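You operate a simulated robot arm through the tools that you are given. There is no shell and no other tool. Be economical: measure what you need, move in short steps, check, and stop when the job is done.

You are at the controls of a simulated two-armed robot. One attempt, no reset.

TASK
Swap the heating unit from T1 over to T2.
Fine: pump off while the wheels turn; one wheel shut, the other fully open; tank knob to T2; pump on again.

It is judged by the outcome, as a careful person would: the job done as asked, and still so three seconds after it is handed in. It fails if anything else is knocked over, pushed out of place, dropped, spilled or broken.

THE ROBOT
Two 7-joint arms with two-finger parallel grippers on one trunk, on a base that drives. Base frame: it is fixed to the floor where the robot stands at the start and does not move with it; the origin is under the middle of the robot, x ahead of it, y to its left, z up. Units: mm, rad, N and s.
The left shoulder is at the start at [50, 168, 1220], the right one opposite. With the tool pointing down near the work surface each hand reaches from about 200 to 660 mm from the robot's upright axis, wherever it stands, measured 20 degrees to its own side. Places, roughly: FILL button [500, 100, 900]; blue hand wheel [500, 300, 1000]; heating unit [700, 100, 700]; mode knob [600, 400, 1200]; pump switch [600, 0, 1200]; red hand wheel [500, 400, 1000]; tank knob [600, 200, 1200]; temperature knob [600, 300, 1200]; unit main switch [600, -100, 1400]. Payload 1.57 kg a hand.
The TCP of each hand is the grasp point between the finger pads, 30 mm short of the fingertips. In the tool frame z runs along the fingers and y along their closing line. Largest opening 80 mm; finger width 17, thickness 12; the body of the gripper, 40 by 82 mm, starts 80 mm behind the TCP.
Orientation is that of the tool frame in the base frame, as a unit quaternion [x, y, z, w]. With the fingers straight down and closing along the base's y, the tool's x points along the base's -x, its y along +y and its z along -z.

THE INTERFACE
- The arms move only by the tool step_arm. It takes "left_commands", "right_commands" or both (then of equal length, played together; a hand with none holds still); each is a list of rows, each a list of 7 numbers: the shift along the base's x, y, z in units of 200 mm (1.0 is 200 mm), then the turn, a rotation vector about the base's x, y, z in units of 180 degrees (1.0 is 180 degrees), then the finger opening in mm, from 0 to 80. In form: [[tx, ty, tz, ax, ay, az, jaw], ...]. A call has 1 to 10 rows; each row is the pose to reach, as a shift and turn from the pose commanded when the call began. A call with a number of a shift or a turn outside -1 to 1 is refused whole. A row lasts 0.2 s, in which the tool goes at most 50 mm and 0.15 rad; a call with a longer step from one row to the next is refused whole, and so is a gripper value outside its range. A pose out of reach is approached as far as the arm can. The call stops where the force on the tool passes 40 N (or 10 N more than at its start, if that is more) or the arm is blocked; 0.2 s more then pass. The fingers move at their own pace (about 45 mm/s each) and stop on an object; they squeeze with about 31 N. The grip force told is the motor's: it shows also when the fingers shut on nothing. Time passes only in rows, and 0.2 s behind the last, so rows that repeat a pose let the fingers close. It gives the time, the measured TCP pose, the force on the tool (base axes), the opening and the grip force at its end, in the units of the frame above (readings bear some noise), with the torque about the TCP (base axes, N m) and any sound that the robot's microphone picked up.
- Cameras (640 x 400 px; columns grow to the right, rows downward): "scene" is now at [128, 21.9, 1454.4]; the picture's right is [0.23, -0.97, 0.00], its down [-0.35, -0.08, -0.93] and it looks along [0.91, 0.21, -0.36] (base axes); focal length 214 px, centre (320, 200). "left" rides on the left gripper at [72, 7, -122] in its tool frame; the picture's right is [-0.09, 1.00, 0.00], its down [-0.84, -0.08, -0.54] and it looks along [-0.54, -0.05, 0.84] (tool axes); focal length 238 px, centre (320, 200). "right" rides on the right gripper at [72, -7, -122] in its tool frame; the picture's right is [0.09, 1.00, 0.00], its down [-0.84, 0.08, -0.54] and it looks along [-0.54, 0.05, 0.84] (tool axes); focal length 238 px, centre (320, 200). There is no depth. A picture from a camera that has moved, and an enlarged one, comes with that camera's place and axes in the base frame and with its lens.
- camera(camera): a new picture of that camera. No time passes.
- slide_trunk(by): slides the trunk up (or, below 0, down) by that many mm; the arms and the scene camera ride with it, the base frame stays. It gives what a move gives, with no picture.
- base_move(legs): drives the robot by 1 to 6 legs, each [ahead, left, turn to the left] in mm, mm and rad, along the robot's own axes; the way and the turn of a leg run together, so that a leg with both is an arc; at most 1500 mm and 3.142 rad a leg. The arms and the cameras ride along, it lands a little off, and it stops where it bumps. It gives what a move gives.
- turn_head(pan, tilt): turns the head with the scene camera to pan (to the left, within 1.396 rad either way) and tilt (down, from -0.506 to 1.204), counted from straight ahead of the robot. It gives what a move gives.
- close_up(camera, box): a new picture of the part [left, top, right, bottom] of that camera's present view, enlarged. No time passes.
- sign_off(): hands the job in; it is judged then, once.

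Work in short steps. Places have to be worked out from the pictures, the camera data and where the tool is seen: move nearer, look again, correct. Check each grasp and each placing, and mend what went wrong. You have 120 turns and 100 pictures in all, those below and enlarged ones among them. Open the grippers and draw the arms clear of the work before you hand the job in, unless the task says otherwise; then end with one line.

The tools are called after "Call:" by a JSON object that holds its "name" and its "arguments". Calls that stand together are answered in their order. step_arm: Moves the arms, as the interface text tells. Its arguments: {"type":"object","properties":{"left_commands":{"type":"array","items":{"type":"array","items":{"type":"number"}}},"right_commands":{"type":"array","items":{"type":"array","items":{"type":"number"}}}},"required":[]} The other tools are called the same way: slide_trunk (by) slides the trunk up or down; base_move (legs) drives the base; turn_head (pan, tilt) turns the head that bears the scene camera; camera (camera) takes a picture; close_up (camera, box) takes an enlarged picture of a part of a camera's view; sign_off () hands the job in.

At the start:

```text
clock: 0.0
left_tool_pos: [231.2, 259.0, 1398.7]
left_orientation: [0.0, 1.0, -0.001, 0.001]
left_wrist_force: [1.0, 0.3, 0.4]
left_ft_torque: [-0.02, -0.01, -0.01]
left_opening: 80.0
left_grasp_force: 0.2
right_tool_pos: [284.7, -1.7, 1373.1]
right_orientation: [0.0, 1.0, -0.001, 0.0]
right_wrist_force: [0.2, -0.7, 0.4]
right_ft_torque: [-0.01, -0.01, 0.0]
right_opening: 80.1
right_grasp_force: 0.3
trunk travel left (down, up): [-389.0, 54.0]
robot x, y, heading: [-1.8, -0.9, 0.002]
head pan, tilt: [0.229, 0.367]
```

scene: 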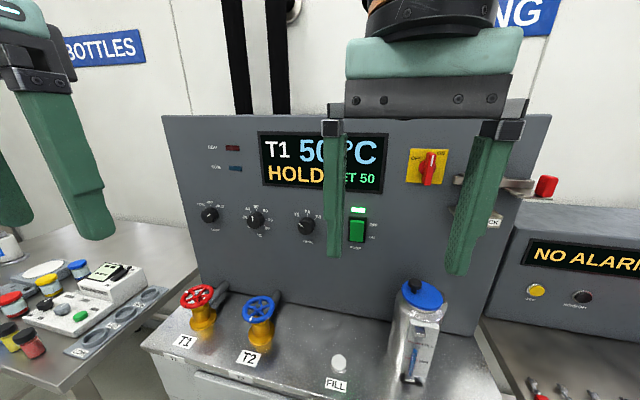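
right: 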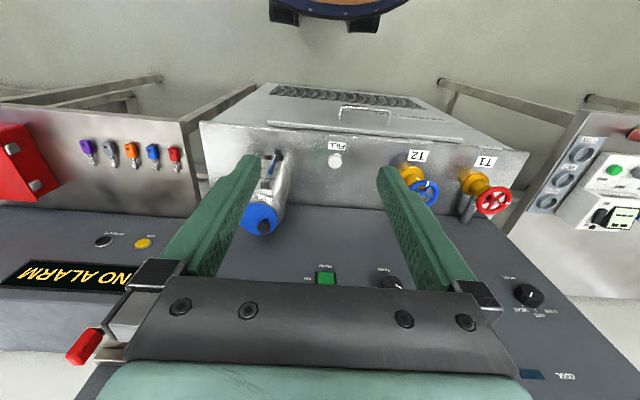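
left: 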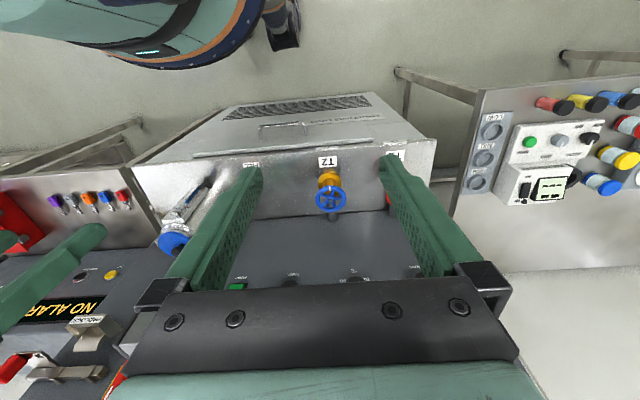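

I look closer at the panel and the wheels to read their labels and state.

Call:
{"name": "close_up", "arguments": {"camera": "scene", "box": [180, 120, 400, 260]}}

Call:
{"name": "close_up", "arguments": {"camera": "scene", "box": [150, 260, 390, 400]}}

```text
2.86 times, centred on (290, 190) of scene
camera zoom: at [128.0, 21.9, 1454.4], right [0.23, -0.97, 0.0], down [-0.35, -0.08, -0.93], along [0.91, 0.21, -0.36], focal length 613 px, centre (406, 229)
```

zoom: 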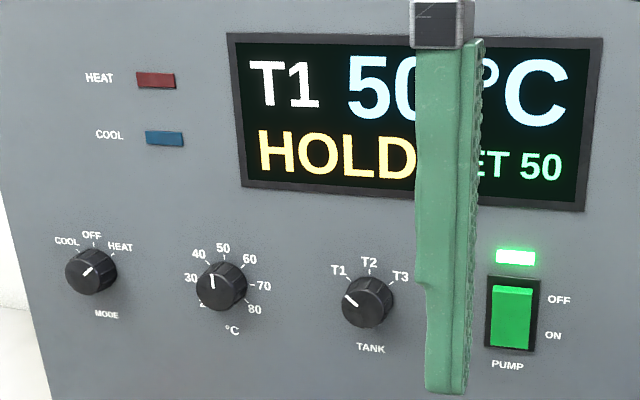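

```text
2.67 times, centred on (270, 330) of scene
camera zoom: at [128.0, 21.9, 1454.4], right [0.23, -0.97, 0.0], down [-0.35, -0.08, -0.93], along [0.91, 0.21, -0.36], focal length 572 px, centre (453, -147)
```

zoom: 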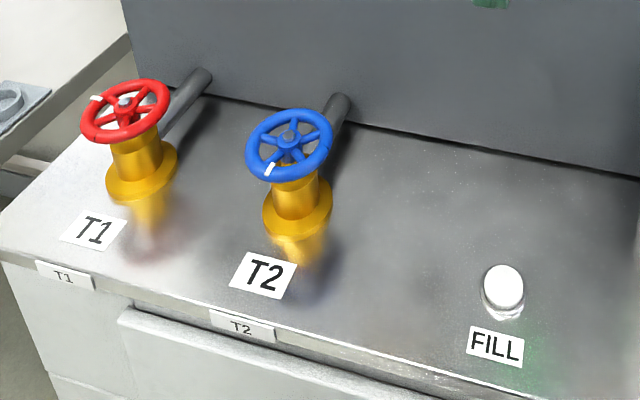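

The pump is on (rocker down towards ON), the knob is at T1, and both wheels carry white marks. My estimates are blue wheel [490, 264, 995] and pump switch [605, 38, 1190]. I turn the right hand to point forward, ahead of the panel.

Call:
{"name": "step_arm", "arguments": {"right_commands": [[0.06, 0.02, -0.06, 0, -0.047, 0, 40], [0.12, 0.04, -0.12, 0, -0.094, 0, 0], [0.18, 0.06, -0.18, 0, -0.141, 0, 0], [0.24, 0.08, -0.24, 0, -0.188, 0, 0], [0.3, 0.1, -0.3, 0, -0.235, 0, 0], [0.36, 0.12, -0.36, 0, -0.282, 0, 0], [0.42, 0.14, -0.42, 0, -0.329, 0, 0], [0.48, 0.16, -0.48, 0, -0.376, 0, 0], [0.54, 0.18, -0.54, 0, -0.423, 0, 0], [0.6, 0.2, -0.6, 0, -0.47, 0, 0]]}}

```text
clock: 2.2
left_tool_pos: [231.1, 259.9, 1398.6]
left_orientation: [0.001, 1.0, -0.001, 0.001]
left_wrist_force: [-0.3, 0.6, -0.4]
left_ft_torque: [0.01, 0.01, -0.01]
left_opening: 80.0
left_grasp_force: 0.0
right_tool_pos: [403.1, 37.5, 1253.8]
right_orientation: [0.0, 0.739, 0.0, 0.674]
right_wrist_force: [0.8, -1.0, 0.3]
right_ft_torque: [0.0, 0.01, 0.01]
right_opening: 0.0
right_grasp_force: 21.5
trunk travel left (down, up): [-389.0, 54.0]
robot x, y, heading: [-4.2, 2.7, 0.002]
head pan, tilt: [0.229, 0.367]
```

The hand points almost forward, so I check the views.

Call:
{"name": "camera", "arguments": {"camera": "scene"}}

Call:
{"name": "camera", "arguments": {"camera": "right"}}

```text
94 pictures are left
camera scene: at [128.1, 22.3, 1454.4], right [0.23, -0.97, 0.0], down [-0.35, -0.08, -0.93], along [0.91, 0.21, -0.36], focal length 214 px, centre (320, 200)
```

scene: 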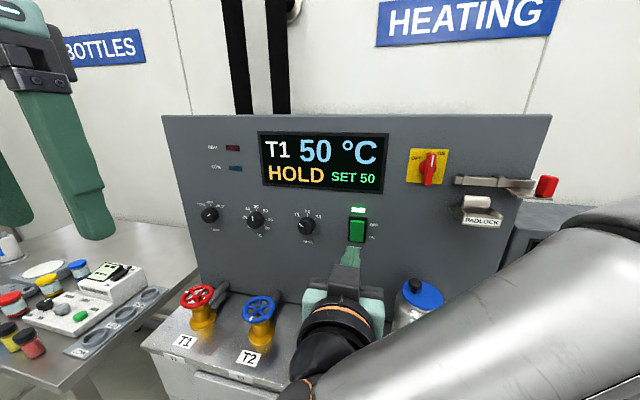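

```text
93 pictures are left
camera right: at [275.6, 30.4, 1192.4], right [-0.01, 1.0, -0.09], down [-0.46, 0.08, 0.88], along [0.89, 0.05, 0.46], focal length 238 px, centre (320, 200)
```

right: 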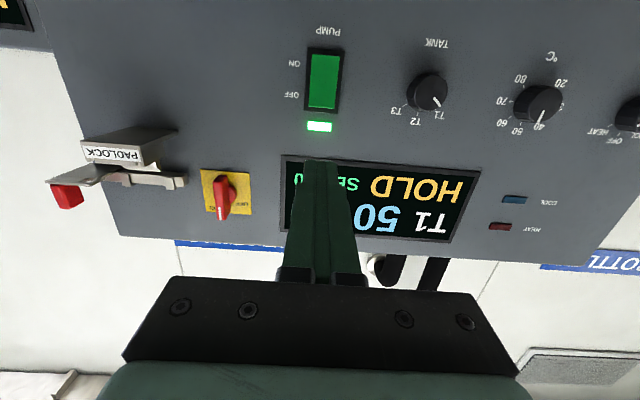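

Triangulated, the rocker centre is at [598, 37.5, 1199] and its OFF half at about z 1213. I level the hand and approach to about 20 mm short of it.

Call:
{"name": "step_arm", "arguments": {"right_commands": [[0.16, 0, -0.05, 0, -0.03, 0, 0], [0.32, 0, -0.1, 0, -0.03, 0, 0], [0.48, 0, -0.15, 0, -0.03, 0, 0], [0.64, 0, -0.2, 0, -0.03, 0, 0], [0.64, 0, -0.2, 0, -0.03, 0, 0]]}}

Call:
{"name": "camera", "arguments": {"camera": "right"}}

Call:
{"name": "camera", "arguments": {"camera": "scene"}}

```text
clock: 3.4
left_tool_pos: [230.3, 260.0, 1399.0]
left_orientation: [0.0, 1.0, -0.001, 0.002]
left_wrist_force: [0.1, -0.5, 0.7]
left_ft_torque: [-0.01, 0.01, 0.05]
left_opening: 80.0
left_grasp_force: 0.1
right_tool_pos: [534.3, 37.9, 1212.6]
right_orientation: [0.0, 0.706, 0.0, 0.708]
right_wrist_force: [0.0, -0.4, -0.5]
right_ft_torque: [0.01, 0.01, 0.03]
right_opening: 0.1
right_grasp_force: 21.8
trunk travel left (down, up): [-389.0, 54.0]
robot x, y, heading: [-0.3, -0.1, 0.001]
head pan, tilt: [0.229, 0.367]
```

```text
92 pictures are left
camera right: at [412.2, 31.5, 1139.8], right [0.0, 1.0, -0.09], down [-0.54, 0.08, 0.84], along [0.84, 0.05, 0.54], focal length 238 px, centre (320, 200)
```

right: 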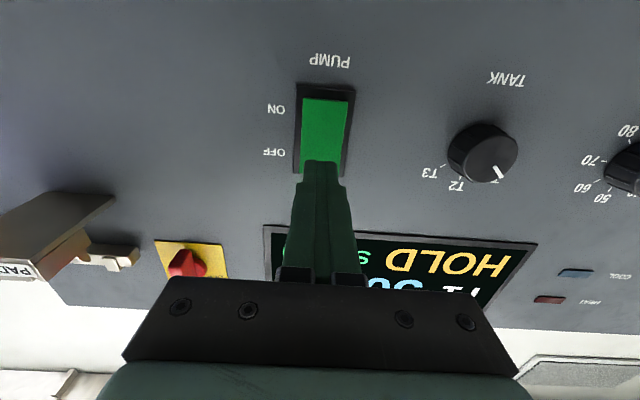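

```text
91 pictures are left
camera scene: at [127.6, 21.9, 1454.4], right [0.23, -0.97, 0.0], down [-0.35, -0.08, -0.93], along [0.91, 0.21, -0.36], focal length 214 px, centre (320, 200)
```

scene: 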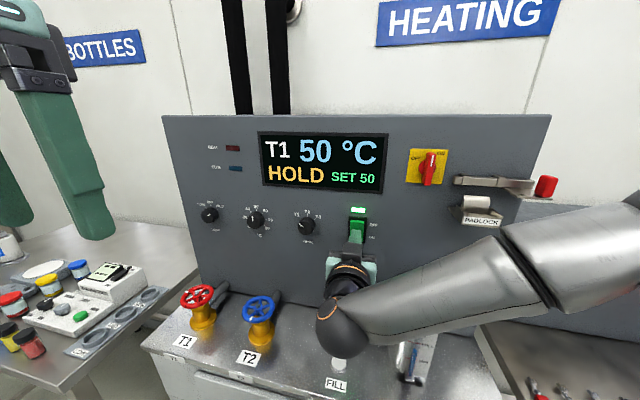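

The tip is lined up with the OFF half. I push gently forward.

Call:
{"name": "step_arm", "arguments": {"right_commands": [[0.04, 0, 0, 0, 0, 0, 0], [0.07, 0, 0, 0, 0, 0, 0], [0.1, 0, 0, 0, 0, 0, 0], [0.12, 0, 0, 0, 0, 0, 0], [0.14, 0, 0, 0, 0, 0, 0], [0.16, 0, 0, 0, 0, 0, 0]]}}

Call:
{"name": "camera", "arguments": {"camera": "right"}}

```text
clock: 4.8
left_tool_pos: [225.4, 259.6, 1400.8]
left_orientation: [0.0, 1.0, 0.001, 0.003]
left_wrist_force: [-0.3, 0.1, -0.7]
left_ft_torque: [0.01, 0.01, 0.01]
left_opening: 79.9
left_grasp_force: 0.0
right_tool_pos: [557.5, 37.4, 1212.6]
right_orientation: [-0.002, 0.707, 0.001, 0.707]
right_wrist_force: [-36.3, -7.6, -3.3]
right_ft_torque: [0.16, 0.47, -0.27]
right_opening: 0.0
right_grasp_force: 21.4
trunk travel left (down, up): [-389.0, 54.0]
robot x, y, heading: [1.8, 1.4, -0.0]
head pan, tilt: [0.229, 0.367]
```

```text
90 pictures are left
camera right: at [434.9, 30.9, 1141.1], right [0.0, 1.0, -0.09], down [-0.54, 0.08, 0.84], along [0.84, 0.05, 0.54], focal length 238 px, centre (320, 200)
```

right: 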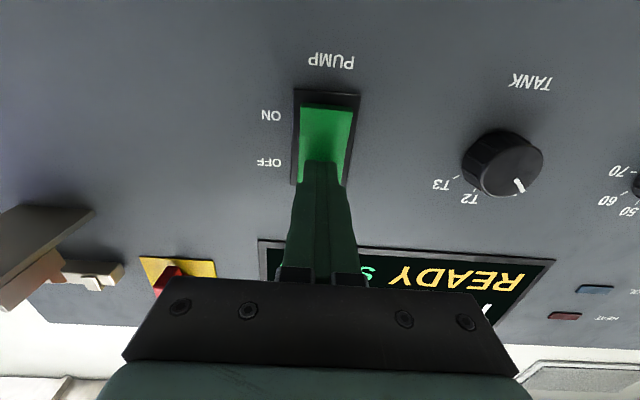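

Display now reads READY, so the pump is off. I back away and verify.

Call:
{"name": "step_arm", "arguments": {"right_commands": [[-0.2, 0, 0, 0, 0, 0, 0], [-0.4, 0, 0, 0, 0, 0, 0], [-0.6, -0.1, 0, 0, 0, 0, 0], [-0.8, -0.2, 0, 0, 0, 0, 0], [-0.95, -0.4, 0, 0, 0, 0, 0]]}}

Call:
{"name": "camera", "arguments": {"camera": "scene"}}

```text
clock: 6.0
left_tool_pos: [229.2, 259.1, 1398.7]
left_orientation: [-0.001, 1.0, 0.0, 0.0]
left_wrist_force: [-0.5, 0.1, -0.1]
left_ft_torque: [0.03, 0.01, -0.01]
left_opening: 79.9
left_grasp_force: 0.1
right_tool_pos: [373.9, -42.9, 1213.7]
right_orientation: [0.001, 0.707, 0.0, 0.708]
right_wrist_force: [-0.8, 0.1, 1.0]
right_ft_torque: [0.01, -0.02, 0.04]
right_opening: 0.2
right_grasp_force: 21.2
trunk travel left (down, up): [-389.0, 54.0]
robot x, y, heading: [-0.6, -1.1, -0.0]
head pan, tilt: [0.229, 0.367]
```

```text
89 pictures are left
camera scene: at [127.5, 20.7, 1454.5], right [0.23, -0.97, 0.0], down [-0.35, -0.08, -0.93], along [0.91, 0.21, -0.36], focal length 214 px, centre (320, 200)
```

scene: 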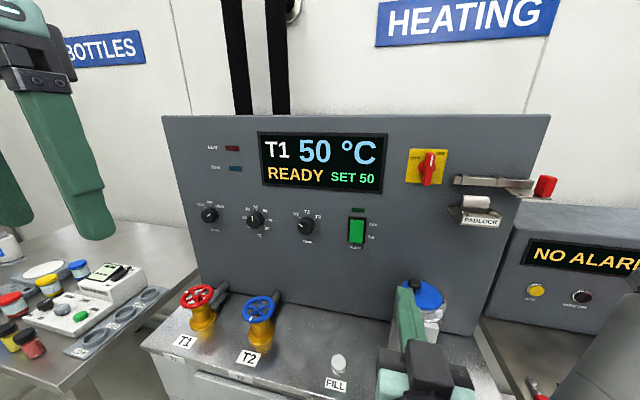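

Pump is off. I bring the left hand over the blue wheel for a closer look.

Call:
{"name": "step_arm", "arguments": {"left_commands": [[0.16, 0, -0.16, 0, 0, 0, 80], [0.32, 0, -0.32, 0, 0, 0, 80], [0.48, 0, -0.48, 0, 0, 0, 80], [0.64, 0, -0.64, 0, 0, 0, 80], [0.8, 0, -0.8, 0, 0, 0, 80], [0.96, 0, -0.96, 0, 0, 0, 80]]}}

Call:
{"name": "camera", "arguments": {"camera": "left"}}

```text
clock: 7.4
left_tool_pos: [427.6, 261.1, 1204.2]
left_orientation: [-0.001, 1.0, -0.001, 0.001]
left_wrist_force: [0.7, 0.0, -0.2]
left_ft_torque: [0.01, 0.01, -0.01]
left_opening: 80.1
left_grasp_force: 0.0
right_tool_pos: [373.6, -43.6, 1213.9]
right_orientation: [0.0, 0.708, 0.0, 0.706]
right_wrist_force: [0.6, 1.1, 0.6]
right_ft_torque: [0.0, 0.0, 0.02]
right_opening: 0.0
right_grasp_force: 21.5
trunk travel left (down, up): [-389.0, 54.0]
robot x, y, heading: [2.0, -3.3, 0.0]
head pan, tilt: [0.229, 0.367]
```

```text
88 pictures are left
camera left: at [353.5, 267.2, 1326.2], right [0.09, 1.0, 0.0], down [0.84, -0.08, 0.54], along [0.54, -0.05, -0.84], focal length 238 px, centre (320, 200)
```

left: 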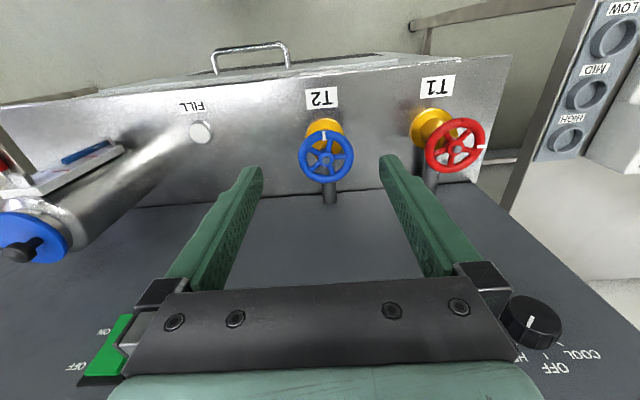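

The wheel axes look vertical, with the blue hub near [493, 263, 995] and the rim about 80 mm across. I zoom in for the spoke layout.

Call:
{"name": "close_up", "arguments": {"camera": "left", "box": [280, 110, 376, 200]}}

Call:
{"name": "close_up", "arguments": {"camera": "left", "box": [400, 90, 496, 180]}}

```text
4.44 times, centred on (328, 155) of left
camera zoom: at [353.5, 267.2, 1326.2], right [0.09, 1.0, 0.0], down [0.84, -0.08, 0.54], along [0.54, -0.05, -0.84], focal length 1059 px, centre (284, 400)
```

zoom: 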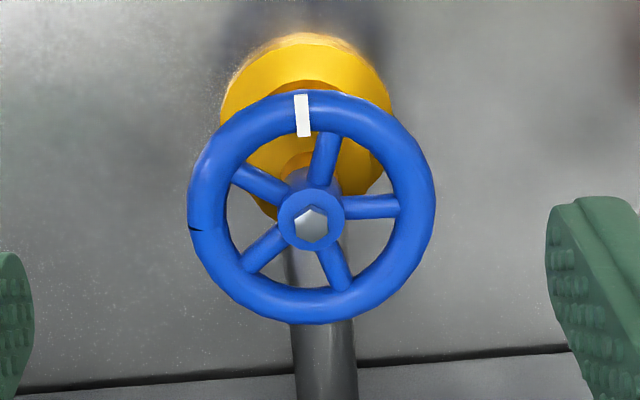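

```text
4.44 times, centred on (448, 135) of left
camera zoom: at [353.5, 267.2, 1326.2], right [0.09, 1.0, 0.0], down [0.84, -0.08, 0.54], along [0.54, -0.05, -0.84], focal length 1059 px, centre (-249, 489)
```

zoom: 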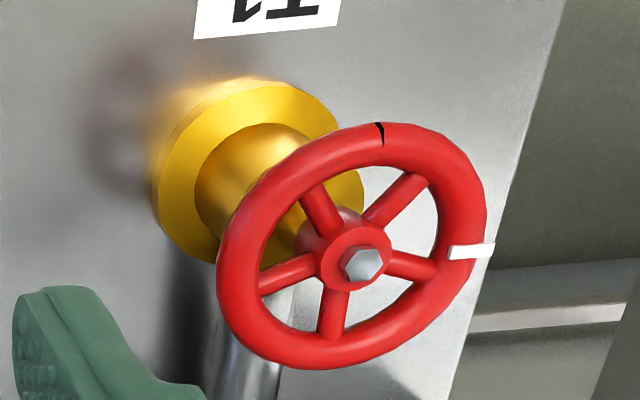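

The rim is about 82 mm across, so too wide to straddle, and the gaps between spokes are too tight for a finger. I will pinch the rim from the robot's side, fingers above and below, and carry it along arcs. I turn the left hand to point forward with the fingers closing along z.

Call:
{"name": "step_arm", "arguments": {"left_commands": [[-0.02, 0, 0, -0.02694, -0.02694, 0.02694, 60], [-0.04, 0, 0, -0.05388, -0.05388, 0.05388, 45], [-0.06, 0, 0, -0.08082, -0.08082, 0.08082, 45], [-0.08, 0, 0, -0.10776, -0.10776, 0.10776, 45], [-0.1, 0, 0, -0.1347, -0.1347, 0.1347, 45], [-0.12, 0, -0.05, -0.16164, -0.16164, 0.16164, 45], [-0.14, 0, -0.1, -0.18858, -0.18858, 0.18858, 45], [-0.16, 0, -0.15, -0.21552, -0.21552, 0.21552, 45], [-0.18, 0, -0.2, -0.24246, -0.24246, 0.24246, 45], [-0.2, 0, -0.25, -0.2694, -0.2694, 0.2694, 45]]}}

Call:
{"name": "step_arm", "arguments": {"left_commands": [[0, 0, -0.1, -0.0231, -0.0231, 0.0231, 45], [0, 0, -0.2, -0.0462, -0.0462, 0.0462, 45], [0, 0, -0.3, -0.0693, -0.0693, 0.0693, 45], [0, 0, -0.4, -0.0924, -0.0924, 0.0924, 45], [0, 0, -0.5, -0.1155, -0.1155, 0.1155, 45], [0, 0, -0.6, -0.1155, -0.1155, 0.1155, 45]]}}

Call:
{"name": "camera", "arguments": {"camera": "left"}}

Call:
{"name": "camera", "arguments": {"camera": "scene"}}

```text
clock: 9.6
left_tool_pos: [420.9, 283.3, 1161.7]
left_orientation: [-0.387, 0.742, -0.386, 0.387]
left_wrist_force: [-0.3, 0.0, 0.1]
left_ft_torque: [-0.02, -0.02, 0.03]
left_opening: 44.9
left_grasp_force: 0.0
left hand out of reach, approached as far as the arm can: row 9, 10
right_tool_pos: [372.6, -43.2, 1215.3]
right_orientation: [0.001, 0.707, -0.001, 0.707]
right_wrist_force: [0.4, 0.0, 0.1]
right_ft_torque: [0.0, 0.02, 0.02]
right_opening: 0.1
right_grasp_force: 21.3
trunk travel left (down, up): [-389.0, 54.0]
robot x, y, heading: [-3.8, 2.1, -0.002]
head pan, tilt: [0.229, 0.367]
```

```text
clock: 11.0
left_tool_pos: [421.0, 283.9, 1042.4]
left_orientation: [-0.501, 0.499, -0.5, 0.501]
left_wrist_force: [0.1, -0.2, 0.4]
left_ft_torque: [-0.01, 0.04, 0.04]
left_opening: 44.9
left_grasp_force: 0.0
left hand out of reach, approached as far as the arm can: row 1, 2, 3, 4
right_tool_pos: [373.7, -42.8, 1213.8]
right_orientation: [0.0, 0.707, 0.0, 0.707]
right_wrist_force: [0.3, -0.2, 0.6]
right_ft_torque: [-0.02, 0.0, -0.03]
right_opening: 0.1
right_grasp_force: 21.2
trunk travel left (down, up): [-389.0, 54.0]
robot x, y, heading: [-3.1, 1.7, 0.004]
head pan, tilt: [0.229, 0.367]
```

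```text
85 pictures are left
camera left: at [299.0, 211.3, 1034.8], right [0.0, 0.09, -1.0], down [-0.54, 0.83, 0.08], along [0.84, 0.54, 0.05], focal length 238 px, centre (320, 200)
```

left: 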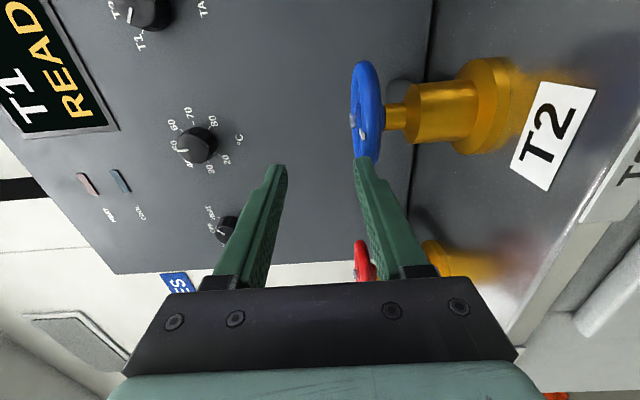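

```text
84 pictures are left
camera scene: at [127.9, 22.3, 1454.4], right [0.23, -0.97, 0.0], down [-0.35, -0.08, -0.93], along [0.91, 0.21, -0.36], focal length 214 px, centre (320, 200)
```

scene: 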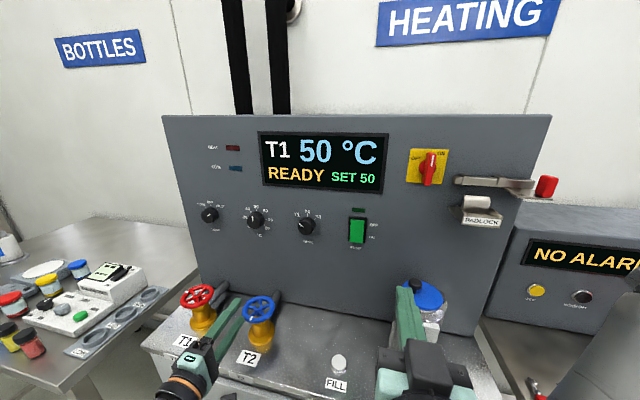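

The arm is at its inner reach limit in this pose. I back the base off 150 mm to give the arm room; nothing is behind the hands.

Call:
{"name": "base_move", "arguments": {"legs": [[-150, 0, 0]]}}

Call:
{"name": "camera", "arguments": {"camera": "left"}}

Call:
{"name": "camera", "arguments": {"camera": "scene"}}

```text
clock: 12.4
left_tool_pos: [272.2, 283.7, 1042.4]
left_orientation: [-0.501, 0.499, -0.5, 0.501]
left_wrist_force: [-0.1, -0.3, -0.1]
left_ft_torque: [-0.01, 0.0, -0.02]
left_opening: 45.1
left_grasp_force: 0.0
right_tool_pos: [224.1, -42.2, 1213.6]
right_orientation: [-0.001, 0.707, 0.001, 0.707]
right_wrist_force: [-0.7, -0.5, 1.6]
right_ft_torque: [-0.01, 0.01, -0.01]
right_opening: 0.0
right_grasp_force: 21.8
trunk travel left (down, up): [-389.0, 54.0]
robot x, y, heading: [-148.4, 1.9, -0.003]
head pan, tilt: [0.229, 0.367]
```

```text
83 pictures are left
camera left: at [150.2, 211.5, 1035.4], right [0.0, 0.09, -1.0], down [-0.55, 0.83, 0.08], along [0.84, 0.54, 0.05], focal length 238 px, centre (320, 200)
```

left: 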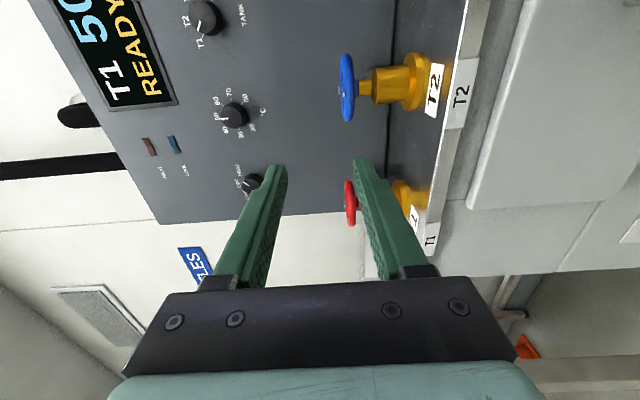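

```text
82 pictures are left
camera scene: at [-21.1, 21.9, 1454.5], right [0.23, -0.97, 0.0], down [-0.35, -0.08, -0.93], along [0.91, 0.21, -0.36], focal length 214 px, centre (320, 200)
```

scene: 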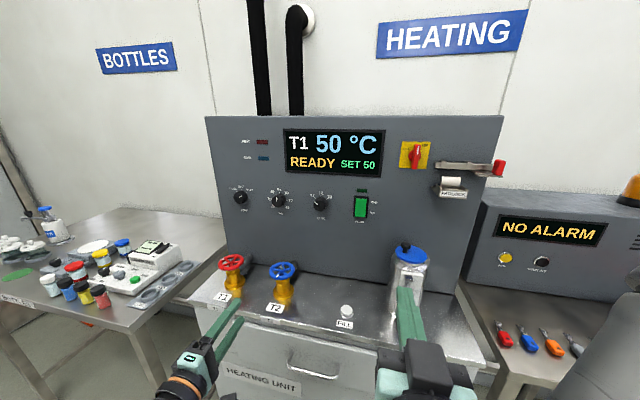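

Estimates are blue hub ≈ [491, 263, 1003] and red ≈ [490, 445, 1003]. I pre-position the left hand at yaw −40°, front-left of the blue wheel.

Call:
{"name": "step_arm", "arguments": {"left_commands": [[0.125, 0.03, -0.032, 0, 0, -0.037, 36], [0.25, 0.06, -0.065, 0, 0, -0.074, 36], [0.375, 0.09, -0.097, 0, 0, -0.111, 36], [0.5, 0.12, -0.13, 0, 0, -0.148, 36], [0.625, 0.15, -0.162, 0, 0, -0.185, 36], [0.75, 0.185, -0.195, 0, 0, -0.222, 36]]}}

Call:
{"name": "camera", "arguments": {"camera": "left"}}

Call:
{"name": "close_up", "arguments": {"camera": "scene", "box": [180, 230, 340, 330]}}

```text
clock: 13.8
left_tool_pos: [425.5, 322.5, 1004.1]
left_orientation: [-0.299, 0.641, -0.641, 0.299]
left_wrist_force: [-0.6, -0.8, 0.2]
left_ft_torque: [0.02, -0.03, 0.0]
left_opening: 35.8
left_grasp_force: 0.1
right_tool_pos: [225.5, -42.7, 1214.9]
right_orientation: [-0.001, 0.707, 0.001, 0.707]
right_wrist_force: [1.0, -0.2, -0.2]
right_ft_torque: [0.0, 0.02, 0.01]
right_opening: 0.1
right_grasp_force: 21.9
trunk travel left (down, up): [-389.0, 54.0]
robot x, y, heading: [-149.8, -1.6, -0.001]
head pan, tilt: [0.229, 0.367]
```

```text
81 pictures are left
camera left: at [285.0, 345.1, 996.6], right [0.06, 0.07, -1.0], down [0.12, 0.99, 0.08], along [0.99, -0.12, 0.05], focal length 238 px, centre (320, 200)
```

left: 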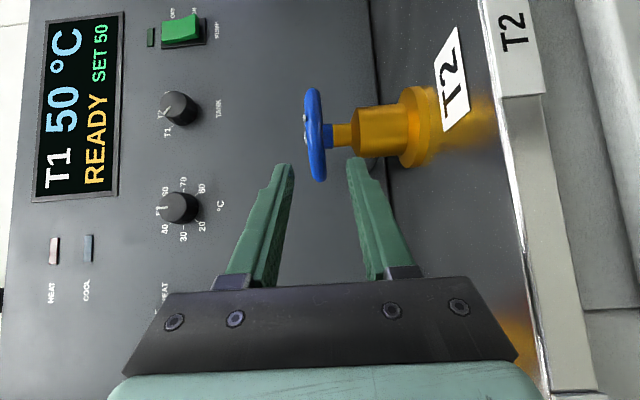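

```text
4.00 times, centred on (260, 280) of scene
camera zoom: at [-19.5, 21.9, 1454.3], right [0.23, -0.97, 0.0], down [-0.35, -0.08, -0.93], along [0.91, 0.21, -0.36], focal length 858 px, centre (560, -120)
```

zoom: 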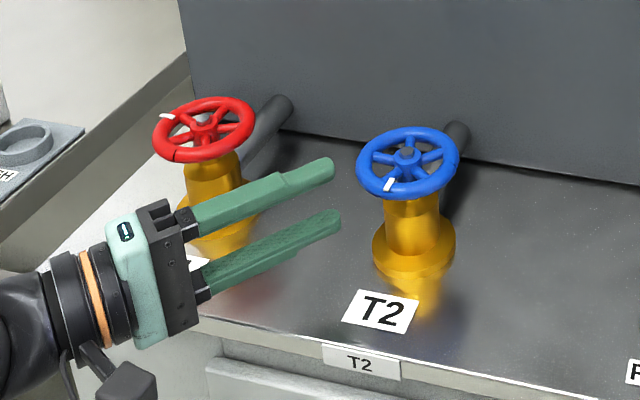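

The wheel plane is about z 1006 and lies between the fingers. I advance so the fingertips straddle the rim, then close.

Call:
{"name": "step_arm", "arguments": {"left_commands": [[0.045, -0.047, 0.01, 0, 0, 0, 36], [0.09, -0.095, 0.01, 0, 0, 0, 36], [0.135, -0.14, 0.01, 0, 0, 0, 36], [0.135, -0.14, 0.01, 0, 0, 0, 36]]}}

Call:
{"name": "camera", "arguments": {"camera": "left"}}

Call:
{"name": "close_up", "arguments": {"camera": "scene", "box": [200, 240, 328, 320]}}

```text
clock: 14.8
left_tool_pos: [446.7, 295.1, 1005.5]
left_orientation: [0.301, -0.64, 0.64, -0.301]
left_wrist_force: [-20.1, 9.6, 1.7]
left_ft_torque: [0.1, 0.46, 0.02]
left_opening: 35.2
left_grasp_force: 0.0
right_tool_pos: [222.6, -40.4, 1214.5]
right_orientation: [-0.002, 0.706, 0.001, 0.708]
right_wrist_force: [0.7, -1.3, -0.2]
right_ft_torque: [0.01, 0.01, 0.01]
right_opening: 0.2
right_grasp_force: 21.8
trunk travel left (down, up): [-389.0, 54.0]
robot x, y, heading: [-146.6, 2.6, 0.001]
head pan, tilt: [0.229, 0.367]
```

```text
79 pictures are left
camera left: at [307.2, 317.7, 998.2], right [0.06, 0.07, -1.0], down [0.12, 0.99, 0.08], along [0.99, -0.12, 0.05], focal length 238 px, centre (320, 200)
```

left: 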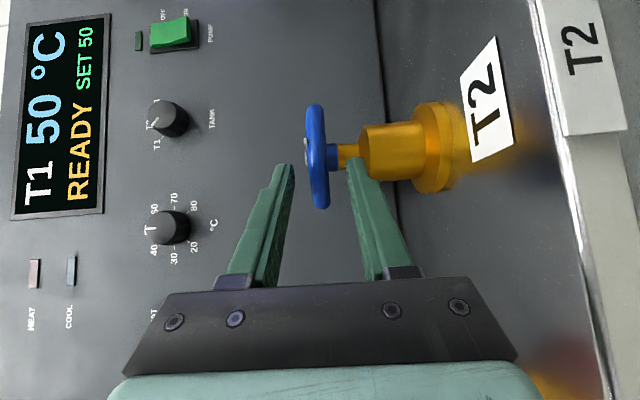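

```text
5.00 times, centred on (264, 280) of scene
camera zoom: at [-23.1, 23.4, 1454.7], right [0.23, -0.97, 0.0], down [-0.35, -0.08, -0.93], along [0.91, 0.21, -0.36], focal length 1072 px, centre (600, -200)
```

zoom: 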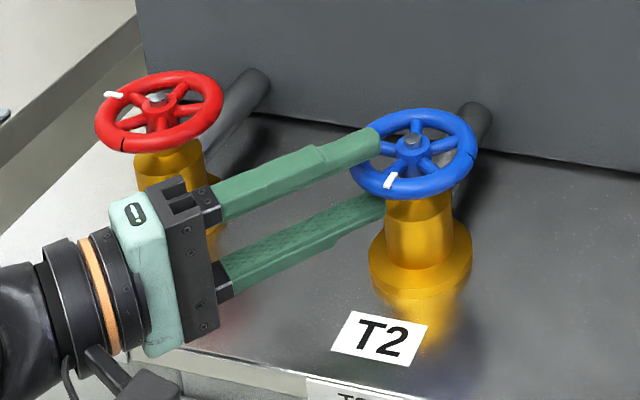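

The lower fingertip touches the yellow bonnet. I back off a few mm, narrow the jaws above the bonnet, then ease in and close.

Call:
{"name": "step_arm", "arguments": {"left_commands": [[-0.04, 0.03, 0.0, 0, 0, 0, 36], [-0.04, 0.03, 0.0, 0, 0, 0, 20], [-0.04, 0.03, 0.0, 0, 0, 0, 20], [-0.01, 0.01, 0.0, 0, 0, 0, 20], [-0.01, 0.01, 0.0, 0, 0, 0, 20]]}}

Call:
{"name": "camera", "arguments": {"camera": "left"}}

```text
clock: 16.0
left_tool_pos: [448.4, 295.5, 1006.3]
left_orientation: [0.299, -0.64, 0.642, -0.3]
left_wrist_force: [-3.9, 0.0, -0.4]
left_ft_torque: [0.0, 0.08, -0.05]
left_opening: 19.9
left_grasp_force: 0.2
right_tool_pos: [225.8, -42.3, 1214.8]
right_orientation: [-0.002, 0.707, 0.002, 0.707]
right_wrist_force: [0.1, -0.2, -0.6]
right_ft_torque: [0.0, 0.0, 0.0]
right_opening: 0.0
right_grasp_force: 21.6
trunk travel left (down, up): [-389.0, 54.0]
robot x, y, heading: [-149.7, -1.1, 0.005]
head pan, tilt: [0.229, 0.367]
```

```text
77 pictures are left
camera left: at [307.2, 318.0, 998.7], right [0.06, 0.07, -1.0], down [0.12, 0.99, 0.08], along [0.99, -0.12, 0.05], focal length 238 px, centre (320, 200)
```

left: 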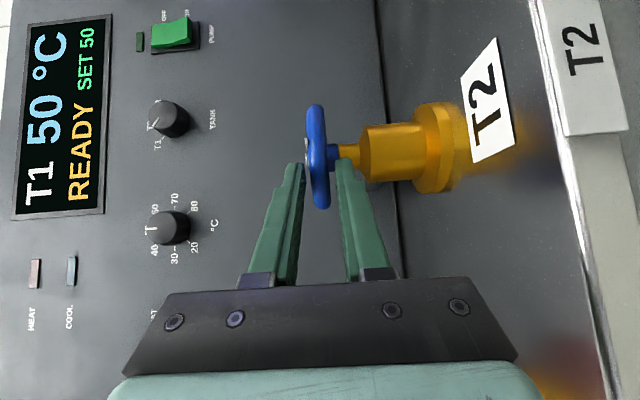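

The rim is straddled and roughly centred. I close on it.

Call:
{"name": "step_arm", "arguments": {"left_commands": [[0, 0, 0.0, 0, 0, 0, 8], [0, 0, 0.0, 0, 0, 0, 0], [0, 0, 0.0, 0, 0, 0, 0]]}}

```text
clock: 16.8
left_tool_pos: [447.2, 295.3, 1005.1]
left_orientation: [0.3, -0.64, 0.641, -0.299]
left_wrist_force: [-3.6, -1.3, -3.0]
left_ft_torque: [0.21, 0.18, -0.04]
left_opening: 17.9
left_grasp_force: 32.8
right_tool_pos: [224.9, -41.6, 1214.8]
right_orientation: [-0.001, 0.707, 0.001, 0.707]
right_wrist_force: [-0.4, 0.0, -0.1]
right_ft_torque: [0.0, -0.02, -0.01]
right_opening: 0.1
right_grasp_force: 21.2
trunk travel left (down, up): [-389.0, 54.0]
robot x, y, heading: [-147.9, 3.5, -0.0]
head pan, tilt: [0.229, 0.367]
```

The rim is gripped (33 N). I try a 40° anticlockwise (opening) stroke about the hub, yawing the hand with it.

Call:
{"name": "step_arm", "arguments": {"left_commands": [[-0.021, -0.0325, 0, 0, 0, 0.0444, 0], [-0.0375, -0.067, 0, 0, 0, 0.0889, 0], [-0.0485, -0.1035, 0, 0, 0, 0.1333, 0], [-0.055, -0.1415, 0, 0, 0, 0.1778, 0], [-0.0555, -0.18, 0, 0, 0, 0.2222, 0]]}}

Call:
{"name": "close_up", "arguments": {"camera": "scene", "box": [200, 240, 328, 320]}}

```text
clock: 18.0
left_tool_pos: [436.9, 260.9, 1002.8]
left_orientation: [0.502, -0.499, 0.498, -0.501]
left_wrist_force: [-12.7, 1.3, -5.2]
left_ft_torque: [-0.18, 0.2, 0.24]
left_opening: 17.8
left_grasp_force: 32.8
right_tool_pos: [225.2, -42.5, 1214.5]
right_orientation: [-0.001, 0.707, 0.001, 0.707]
right_wrist_force: [-0.1, 0.3, -0.4]
right_ft_torque: [-0.01, -0.01, 0.01]
right_opening: 0.0
right_grasp_force: 21.5
trunk travel left (down, up): [-389.0, 54.0]
robot x, y, heading: [-147.2, -3.5, 0.001]
head pan, tilt: [0.229, 0.367]
```

```text
5.00 times, centred on (264, 280) of scene
camera zoom: at [-21.3, 22.0, 1454.4], right [0.23, -0.97, 0.0], down [-0.35, -0.08, -0.93], along [0.91, 0.21, -0.36], focal length 1072 px, centre (600, -200)
```

zoom: 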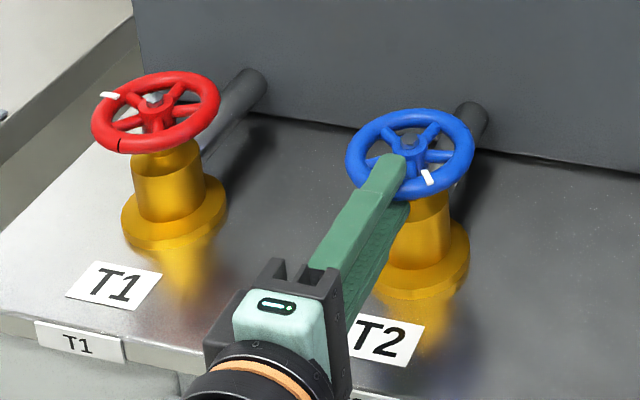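

The mark moved about 40° anticlockwise with little torque. I continue another 40°.

Call:
{"name": "step_arm", "arguments": {"left_commands": [[0.003, -0.038, 0, 0, 0, 0.0444, 0], [0.0125, -0.075, 0, 0, 0, 0.0889, 0], [0.027, -0.1105, 0, 0, 0, 0.1333, 0], [0.0465, -0.1435, 0, 0, 0, 0.1778, 0], [0.0705, -0.1735, 0, 0, 0, 0.2222, 0]]}}

Call:
{"name": "close_up", "arguments": {"camera": "scene", "box": [200, 240, 328, 320]}}

```text
clock: 18.5
left_tool_pos: [430.6, 345.0, 1012.1]
left_orientation: [-0.465, 0.511, -0.367, 0.623]
left_wrist_force: [-1.2, 0.4, -0.8]
left_ft_torque: [0.03, 0.01, -0.07]
left_opening: 0.2
left_grasp_force: 20.7
left hand out of reach, approached as far as the arm can: row 2
right_tool_pos: [225.0, -41.7, 1214.4]
right_orientation: [-0.001, 0.707, -0.002, 0.708]
right_wrist_force: [-0.8, 0.8, 0.4]
right_ft_torque: [-0.02, 0.02, -0.07]
right_opening: 0.0
right_grasp_force: 21.2
trunk travel left (down, up): [-389.0, 54.0]
robot x, y, heading: [-148.6, 2.6, -0.006]
head pan, tilt: [0.229, 0.367]
stopped in row 2 (left hand): the arm was blocked; the commanded pose is now the measured one
```

```text
5.00 times, centred on (264, 280) of scene
camera zoom: at [-21.0, 24.8, 1454.5], right [0.23, -0.97, 0.0], down [-0.35, -0.08, -0.93], along [0.91, 0.21, -0.36], focal length 1072 px, centre (600, -200)
```

zoom: 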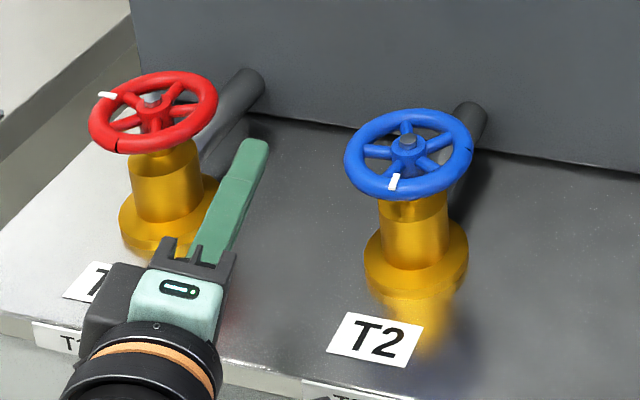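

The arm hit a joint limit beyond yaw 0 and swung back, returning the wheel near its start. I will keep the yaw between −50° and −5° and let the rim pivot in the pads. First I restore the orientation and stand off front-left of the wheel.

Call:
{"name": "step_arm", "arguments": {"left_commands": [[-0.15, 0, 0, -0.0112, 0.0059, -0.0428, 10], [-0.3, 0, 0, -0.0225, 0.0118, -0.0856, 24], [-0.3, 0, 0, -0.0337, 0.0176, -0.1284, 24], [-0.3, 0, -0.01, -0.045, 0.0235, -0.1712, 24], [-0.3, 0, -0.02, -0.0562, 0.0294, -0.214, 24], [-0.3, 0, -0.03, -0.0674, 0.0353, -0.2568, 24], [-0.3, 0, -0.03, -0.0787, 0.0411, -0.2996, 24], [-0.3, 0, -0.03, -0.0899, 0.047, -0.3424, 24], [-0.12, -0.01, -0.03, -0.0899, 0.047, -0.3424, 24], [0.07, -0.02, -0.03, -0.0899, 0.047, -0.3424, 24]]}}

Call:
{"name": "camera", "arguments": {"camera": "left"}}

Call:
{"name": "close_up", "arguments": {"camera": "scene", "box": [200, 240, 328, 320]}}

```text
clock: 20.7
left_tool_pos: [448.4, 337.5, 1010.8]
left_orientation: [-0.241, 0.665, -0.664, 0.244]
left_wrist_force: [0.3, -0.5, -0.5]
left_ft_torque: [0.0, 0.01, 0.0]
left_opening: 24.0
left_grasp_force: 0.0
right_tool_pos: [226.5, -44.2, 1213.4]
right_orientation: [0.0, 0.707, 0.0, 0.707]
right_wrist_force: [0.6, 0.1, 0.2]
right_ft_torque: [-0.01, 0.03, -0.02]
right_opening: 0.2
right_grasp_force: 21.7
trunk travel left (down, up): [-389.0, 54.0]
robot x, y, heading: [-147.2, 2.7, 0.002]
head pan, tilt: [0.229, 0.367]
```

```text
74 pictures are left
camera left: at [314.3, 384.9, 1002.1], right [0.07, 0.06, -1.0], down [0.29, 0.95, 0.08], along [0.95, -0.3, 0.05], focal length 238 px, centre (320, 200)
```

left: 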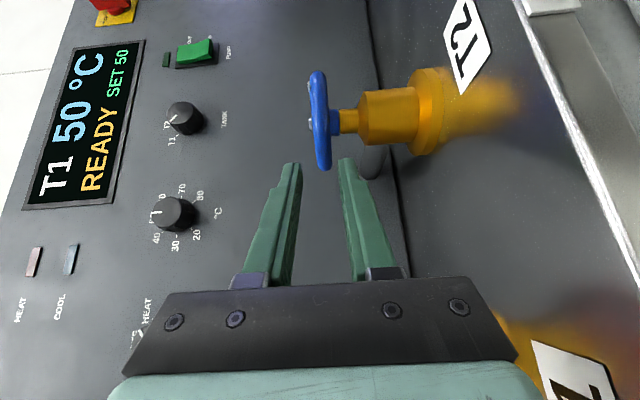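

```text
5.00 times, centred on (264, 280) of scene
camera zoom: at [-19.0, 20.3, 1454.3], right [0.23, -0.97, 0.0], down [-0.35, -0.08, -0.93], along [0.91, 0.21, -0.36], focal length 1072 px, centre (600, -200)
```

zoom: 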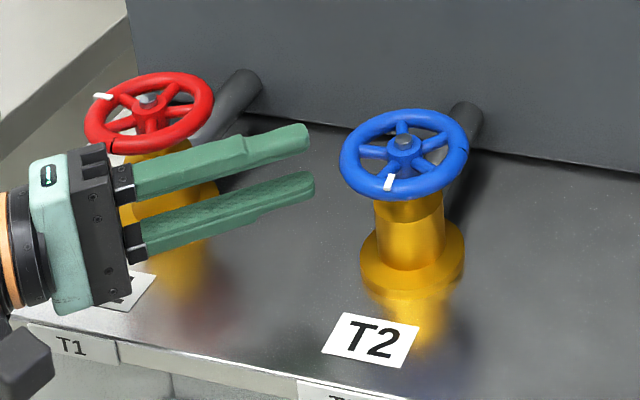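

The hand is aligned. I advance on to the rim, close, and check the grip.

Call:
{"name": "step_arm", "arguments": {"left_commands": [[0.04, -0.045, -0.015, 0, 0, 0, 24], [0.08, -0.09, -0.015, 0, 0, 0, 24], [0.11, -0.135, -0.015, 0, 0, 0, 24], [0.11, -0.135, -0.015, 0, 0, 0, 10], [0.11, -0.135, -0.015, 0, 0, 0, 0], [0.11, -0.135, -0.015, 0, 0, 0, 0]]}}

Call:
{"name": "close_up", "arguments": {"camera": "scene", "box": [200, 240, 328, 320]}}

```text
clock: 22.1
left_tool_pos: [468.8, 311.8, 1005.0]
left_orientation: [0.242, -0.664, 0.664, -0.245]
left_wrist_force: [-3.0, 4.3, 0.2]
left_ft_torque: [-0.04, 0.34, -0.05]
left_opening: 17.8
left_grasp_force: 32.9
right_tool_pos: [226.4, -44.0, 1214.7]
right_orientation: [0.001, 0.707, -0.001, 0.707]
right_wrist_force: [-0.6, -0.1, -0.1]
right_ft_torque: [-0.01, -0.03, 0.02]
right_opening: 0.0
right_grasp_force: 20.6
trunk travel left (down, up): [-389.0, 54.0]
robot x, y, heading: [-148.3, -2.8, -0.004]
head pan, tilt: [0.229, 0.367]
```

```text
5.00 times, centred on (264, 280) of scene
camera zoom: at [-19.9, 21.1, 1454.4], right [0.23, -0.97, 0.0], down [-0.35, -0.08, -0.93], along [0.91, 0.21, -0.36], focal length 1072 px, centre (600, -200)
```

zoom: 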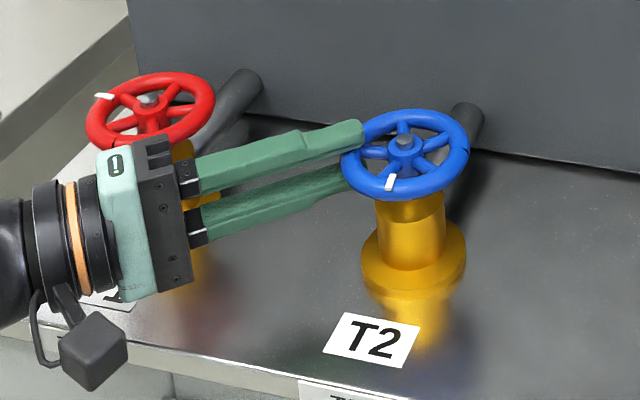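

Gripped. I make a 99° anticlockwise stroke with the yaw ending at −18°.

Call:
{"name": "step_arm", "arguments": {"left_commands": [[-0.038, -0.0165, 0, 0, 0, 0.025, 0], [-0.073, -0.04, 0, 0, 0, 0.05, 0], [-0.1035, -0.069, 0, 0, 0, 0.075, 0], [-0.128, -0.103, 0, 0, 0, 0.1, 0], [-0.147, -0.141, 0, 0, 0, 0.125, 0], [-0.158, -0.1815, 0, 0, 0, 0.15, 0], [-0.163, -0.223, 0, 0, 0, 0.175, 0], [-0.159, -0.2585, 0, 0, 0, 0.178, 0], [-0.1475, -0.292, 0, 0, 0, 0.178, 0]]}}

Call:
{"name": "close_up", "arguments": {"camera": "scene", "box": [200, 240, 328, 320]}}

```text
clock: 24.2
left_tool_pos: [436.2, 262.4, 1005.3]
left_orientation: [0.419, -0.568, 0.568, -0.424]
left_wrist_force: [-14.9, 8.1, 1.5]
left_ft_torque: [-0.36, 0.66, 0.57]
left_opening: 17.8
left_grasp_force: 32.3
right_tool_pos: [224.3, -43.1, 1214.9]
right_orientation: [-0.001, 0.707, 0.001, 0.707]
right_wrist_force: [-0.4, 0.2, 0.0]
right_ft_torque: [0.03, -0.01, 0.0]
right_opening: 0.0
right_grasp_force: 21.2
trunk travel left (down, up): [-389.0, 54.0]
robot x, y, heading: [-144.6, 1.3, -0.0]
head pan, tilt: [0.229, 0.367]
stopped in row 9 (left hand): the force on the tool passed its limit at 41 N (the readings are from after the stop); the commanded pose is now the measured one
```

```text
5.00 times, centred on (264, 280) of scene
camera zoom: at [-22.6, 21.2, 1454.6], right [0.23, -0.97, 0.0], down [-0.35, -0.08, -0.93], along [0.91, 0.21, -0.36], focal length 1072 px, centre (600, -200)
```

zoom: 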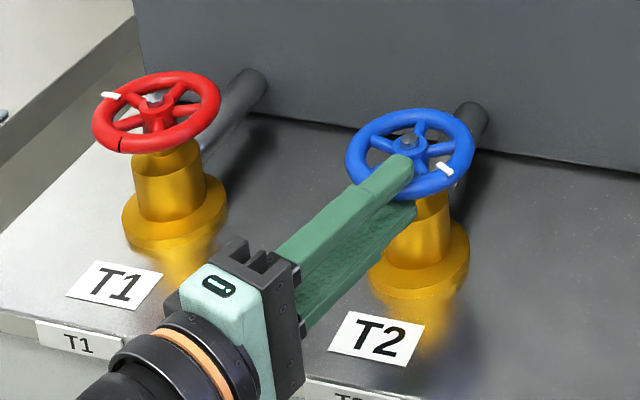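

The wheel turned about 75° and a 41 N stop came, either from the end stop or from binding. I release, regrasp on the left-front, and test again.

Call:
{"name": "step_arm", "arguments": {"left_commands": [[0, 0, 0, 0, 0, 0, 26], [-0.11, 0.035, 0, 0, 0, 0, 26], [-0.215, 0.07, 0, 0, 0, 0, 26], [-0.215, 0.2, 0, 0, 0, -0.044, 26], [-0.175, 0.3, 0, 0, 0, -0.089, 26], [-0.075, 0.375, 0, 0, 0, -0.133, 26], [0.043, 0.395, 0, 0, 0, -0.178, 26], [0.17, 0.243, 0, 0, 0, -0.178, 26], [0.17, 0.243, 0, 0, 0, -0.178, 10], [0.17, 0.243, 0, 0, 0, -0.178, 0]]}}

Call:
{"name": "close_up", "arguments": {"camera": "scene", "box": [200, 240, 328, 320]}}

```text
clock: 26.4
left_tool_pos: [469.3, 312.6, 1004.2]
left_orientation: [0.245, -0.662, 0.663, -0.25]
left_wrist_force: [-19.5, 12.8, -3.1]
left_ft_torque: [0.19, 0.64, -0.46]
left_opening: 18.0
left_grasp_force: 18.8
right_tool_pos: [224.4, -42.3, 1215.3]
right_orientation: [0.0, 0.707, -0.001, 0.707]
right_wrist_force: [0.6, 0.7, 0.2]
right_ft_torque: [0.01, 0.01, -0.01]
right_opening: 0.1
right_grasp_force: 20.9
trunk travel left (down, up): [-389.0, 54.0]
robot x, y, heading: [-146.3, -0.3, -0.001]
head pan, tilt: [0.229, 0.367]
```

```text
5.00 times, centred on (264, 280) of scene
camera zoom: at [-22.4, 23.4, 1454.6], right [0.23, -0.97, 0.0], down [-0.35, -0.08, -0.93], along [0.91, 0.21, -0.36], focal length 1072 px, centre (600, -200)
```

zoom: 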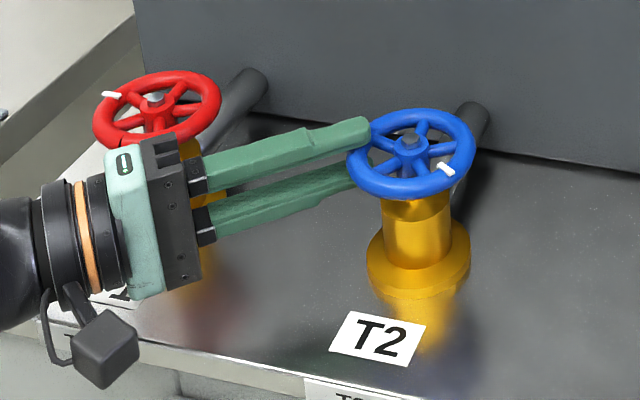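

Regripped but pressed about 3 mm too deep. I relieve that and repeat the anticlockwise stroke.

Call:
{"name": "step_arm", "arguments": {"left_commands": [[-0.012, 0.014, 0, 0, 0, 0, 0], [-0.05, -0.0025, 0, 0, 0, 0.025, 0], [-0.085, -0.027, 0, 0, 0, 0.05, 0], [-0.1155, -0.057, 0, 0, 0, 0.075, 0], [-0.14, -0.092, 0, 0, 0, 0.1, 0], [-0.16, -0.131, 0, 0, 0, 0.125, 0], [-0.171, -0.1725, 0, 0, 0, 0.15, 0], [-0.177, -0.215, 0, 0, 0, 0.175, 0], [-0.174, -0.2505, 0, 0, 0, 0.178, 0], [-0.1625, -0.284, 0, 0, 0, 0.178, 0]]}}

Call:
{"name": "close_up", "arguments": {"camera": "scene", "box": [200, 240, 328, 320]}}

```text
clock: 27.5
left_tool_pos: [456.5, 306.6, 1006.2]
left_orientation: [-0.336, 0.623, -0.618, 0.342]
left_wrist_force: [12.1, 1.8, -4.4]
left_ft_torque: [-0.29, 0.6, 0.59]
left_opening: 17.9
left_grasp_force: 32.7
right_tool_pos: [228.6, -45.1, 1213.5]
right_orientation: [0.0, 0.708, 0.0, 0.706]
right_wrist_force: [0.6, -0.6, 0.3]
right_ft_torque: [-0.01, 0.04, 0.02]
right_opening: 0.3
right_grasp_force: 21.3
trunk travel left (down, up): [-389.0, 54.0]
robot x, y, heading: [-145.2, -3.2, 0.004]
head pan, tilt: [0.229, 0.367]
stopped in row 5 (left hand): the force on the tool passed its limit at 42 N (the readings are from after the stop); the commanded pose is now the measured one
```

```text
5.00 times, centred on (264, 280) of scene
camera zoom: at [-17.1, 20.5, 1454.0], right [0.23, -0.97, 0.0], down [-0.35, -0.08, -0.93], along [0.91, 0.21, -0.36], focal length 1072 px, centre (600, -200)
```

zoom: 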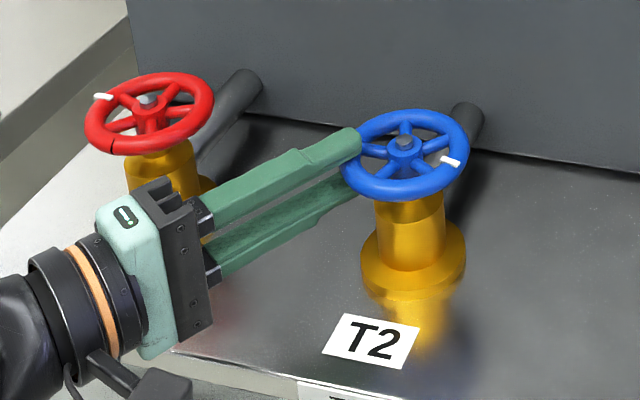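

The mark is now about 95° anticlockwise from its start and the wheel resisted at 42 N. I push a few mm more along the tangent to tell a hard stop from binding.

Call:
{"name": "step_arm", "arguments": {"left_commands": [[-0.015, -0.0085, 0, 0, 0, 0.005, 0], [-0.026, -0.015, 0, 0, 0, 0.01, 0], [-0.026, -0.015, 0, 0, 0, 0.01, 0]]}}

Call:
{"name": "close_up", "arguments": {"camera": "scene", "box": [200, 240, 328, 320]}}

```text
clock: 28.3
left_tool_pos: [450.0, 302.7, 1005.4]
left_orientation: [-0.344, 0.617, -0.614, 0.351]
left_wrist_force: [17.5, 6.9, -7.6]
left_ft_torque: [-0.29, 0.49, 0.94]
left_opening: 18.0
left_grasp_force: 33.1
right_tool_pos: [228.9, -42.2, 1212.8]
right_orientation: [0.0, 0.708, -0.001, 0.706]
right_wrist_force: [-1.0, -0.7, 0.2]
right_ft_torque: [0.06, 0.0, 0.0]
right_opening: 0.0
right_grasp_force: 21.5
trunk travel left (down, up): [-389.0, 54.0]
robot x, y, heading: [-148.1, 2.3, 0.006]
head pan, tilt: [0.229, 0.367]
```

```text
5.00 times, centred on (264, 280) of scene
camera zoom: at [-16.2, 22.8, 1453.9], right [0.23, -0.97, 0.0], down [-0.35, -0.08, -0.93], along [0.91, 0.21, -0.36], focal length 1072 px, centre (600, -200)
```

zoom: 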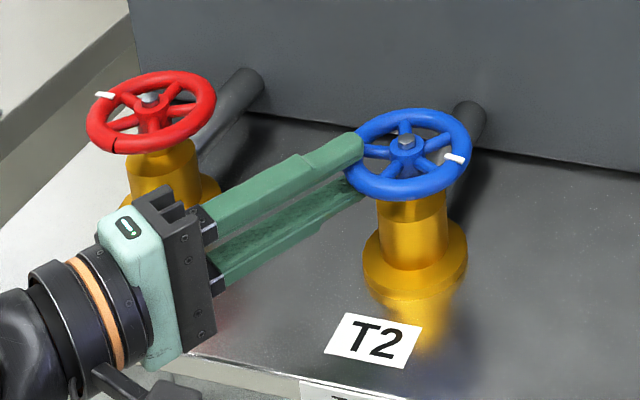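

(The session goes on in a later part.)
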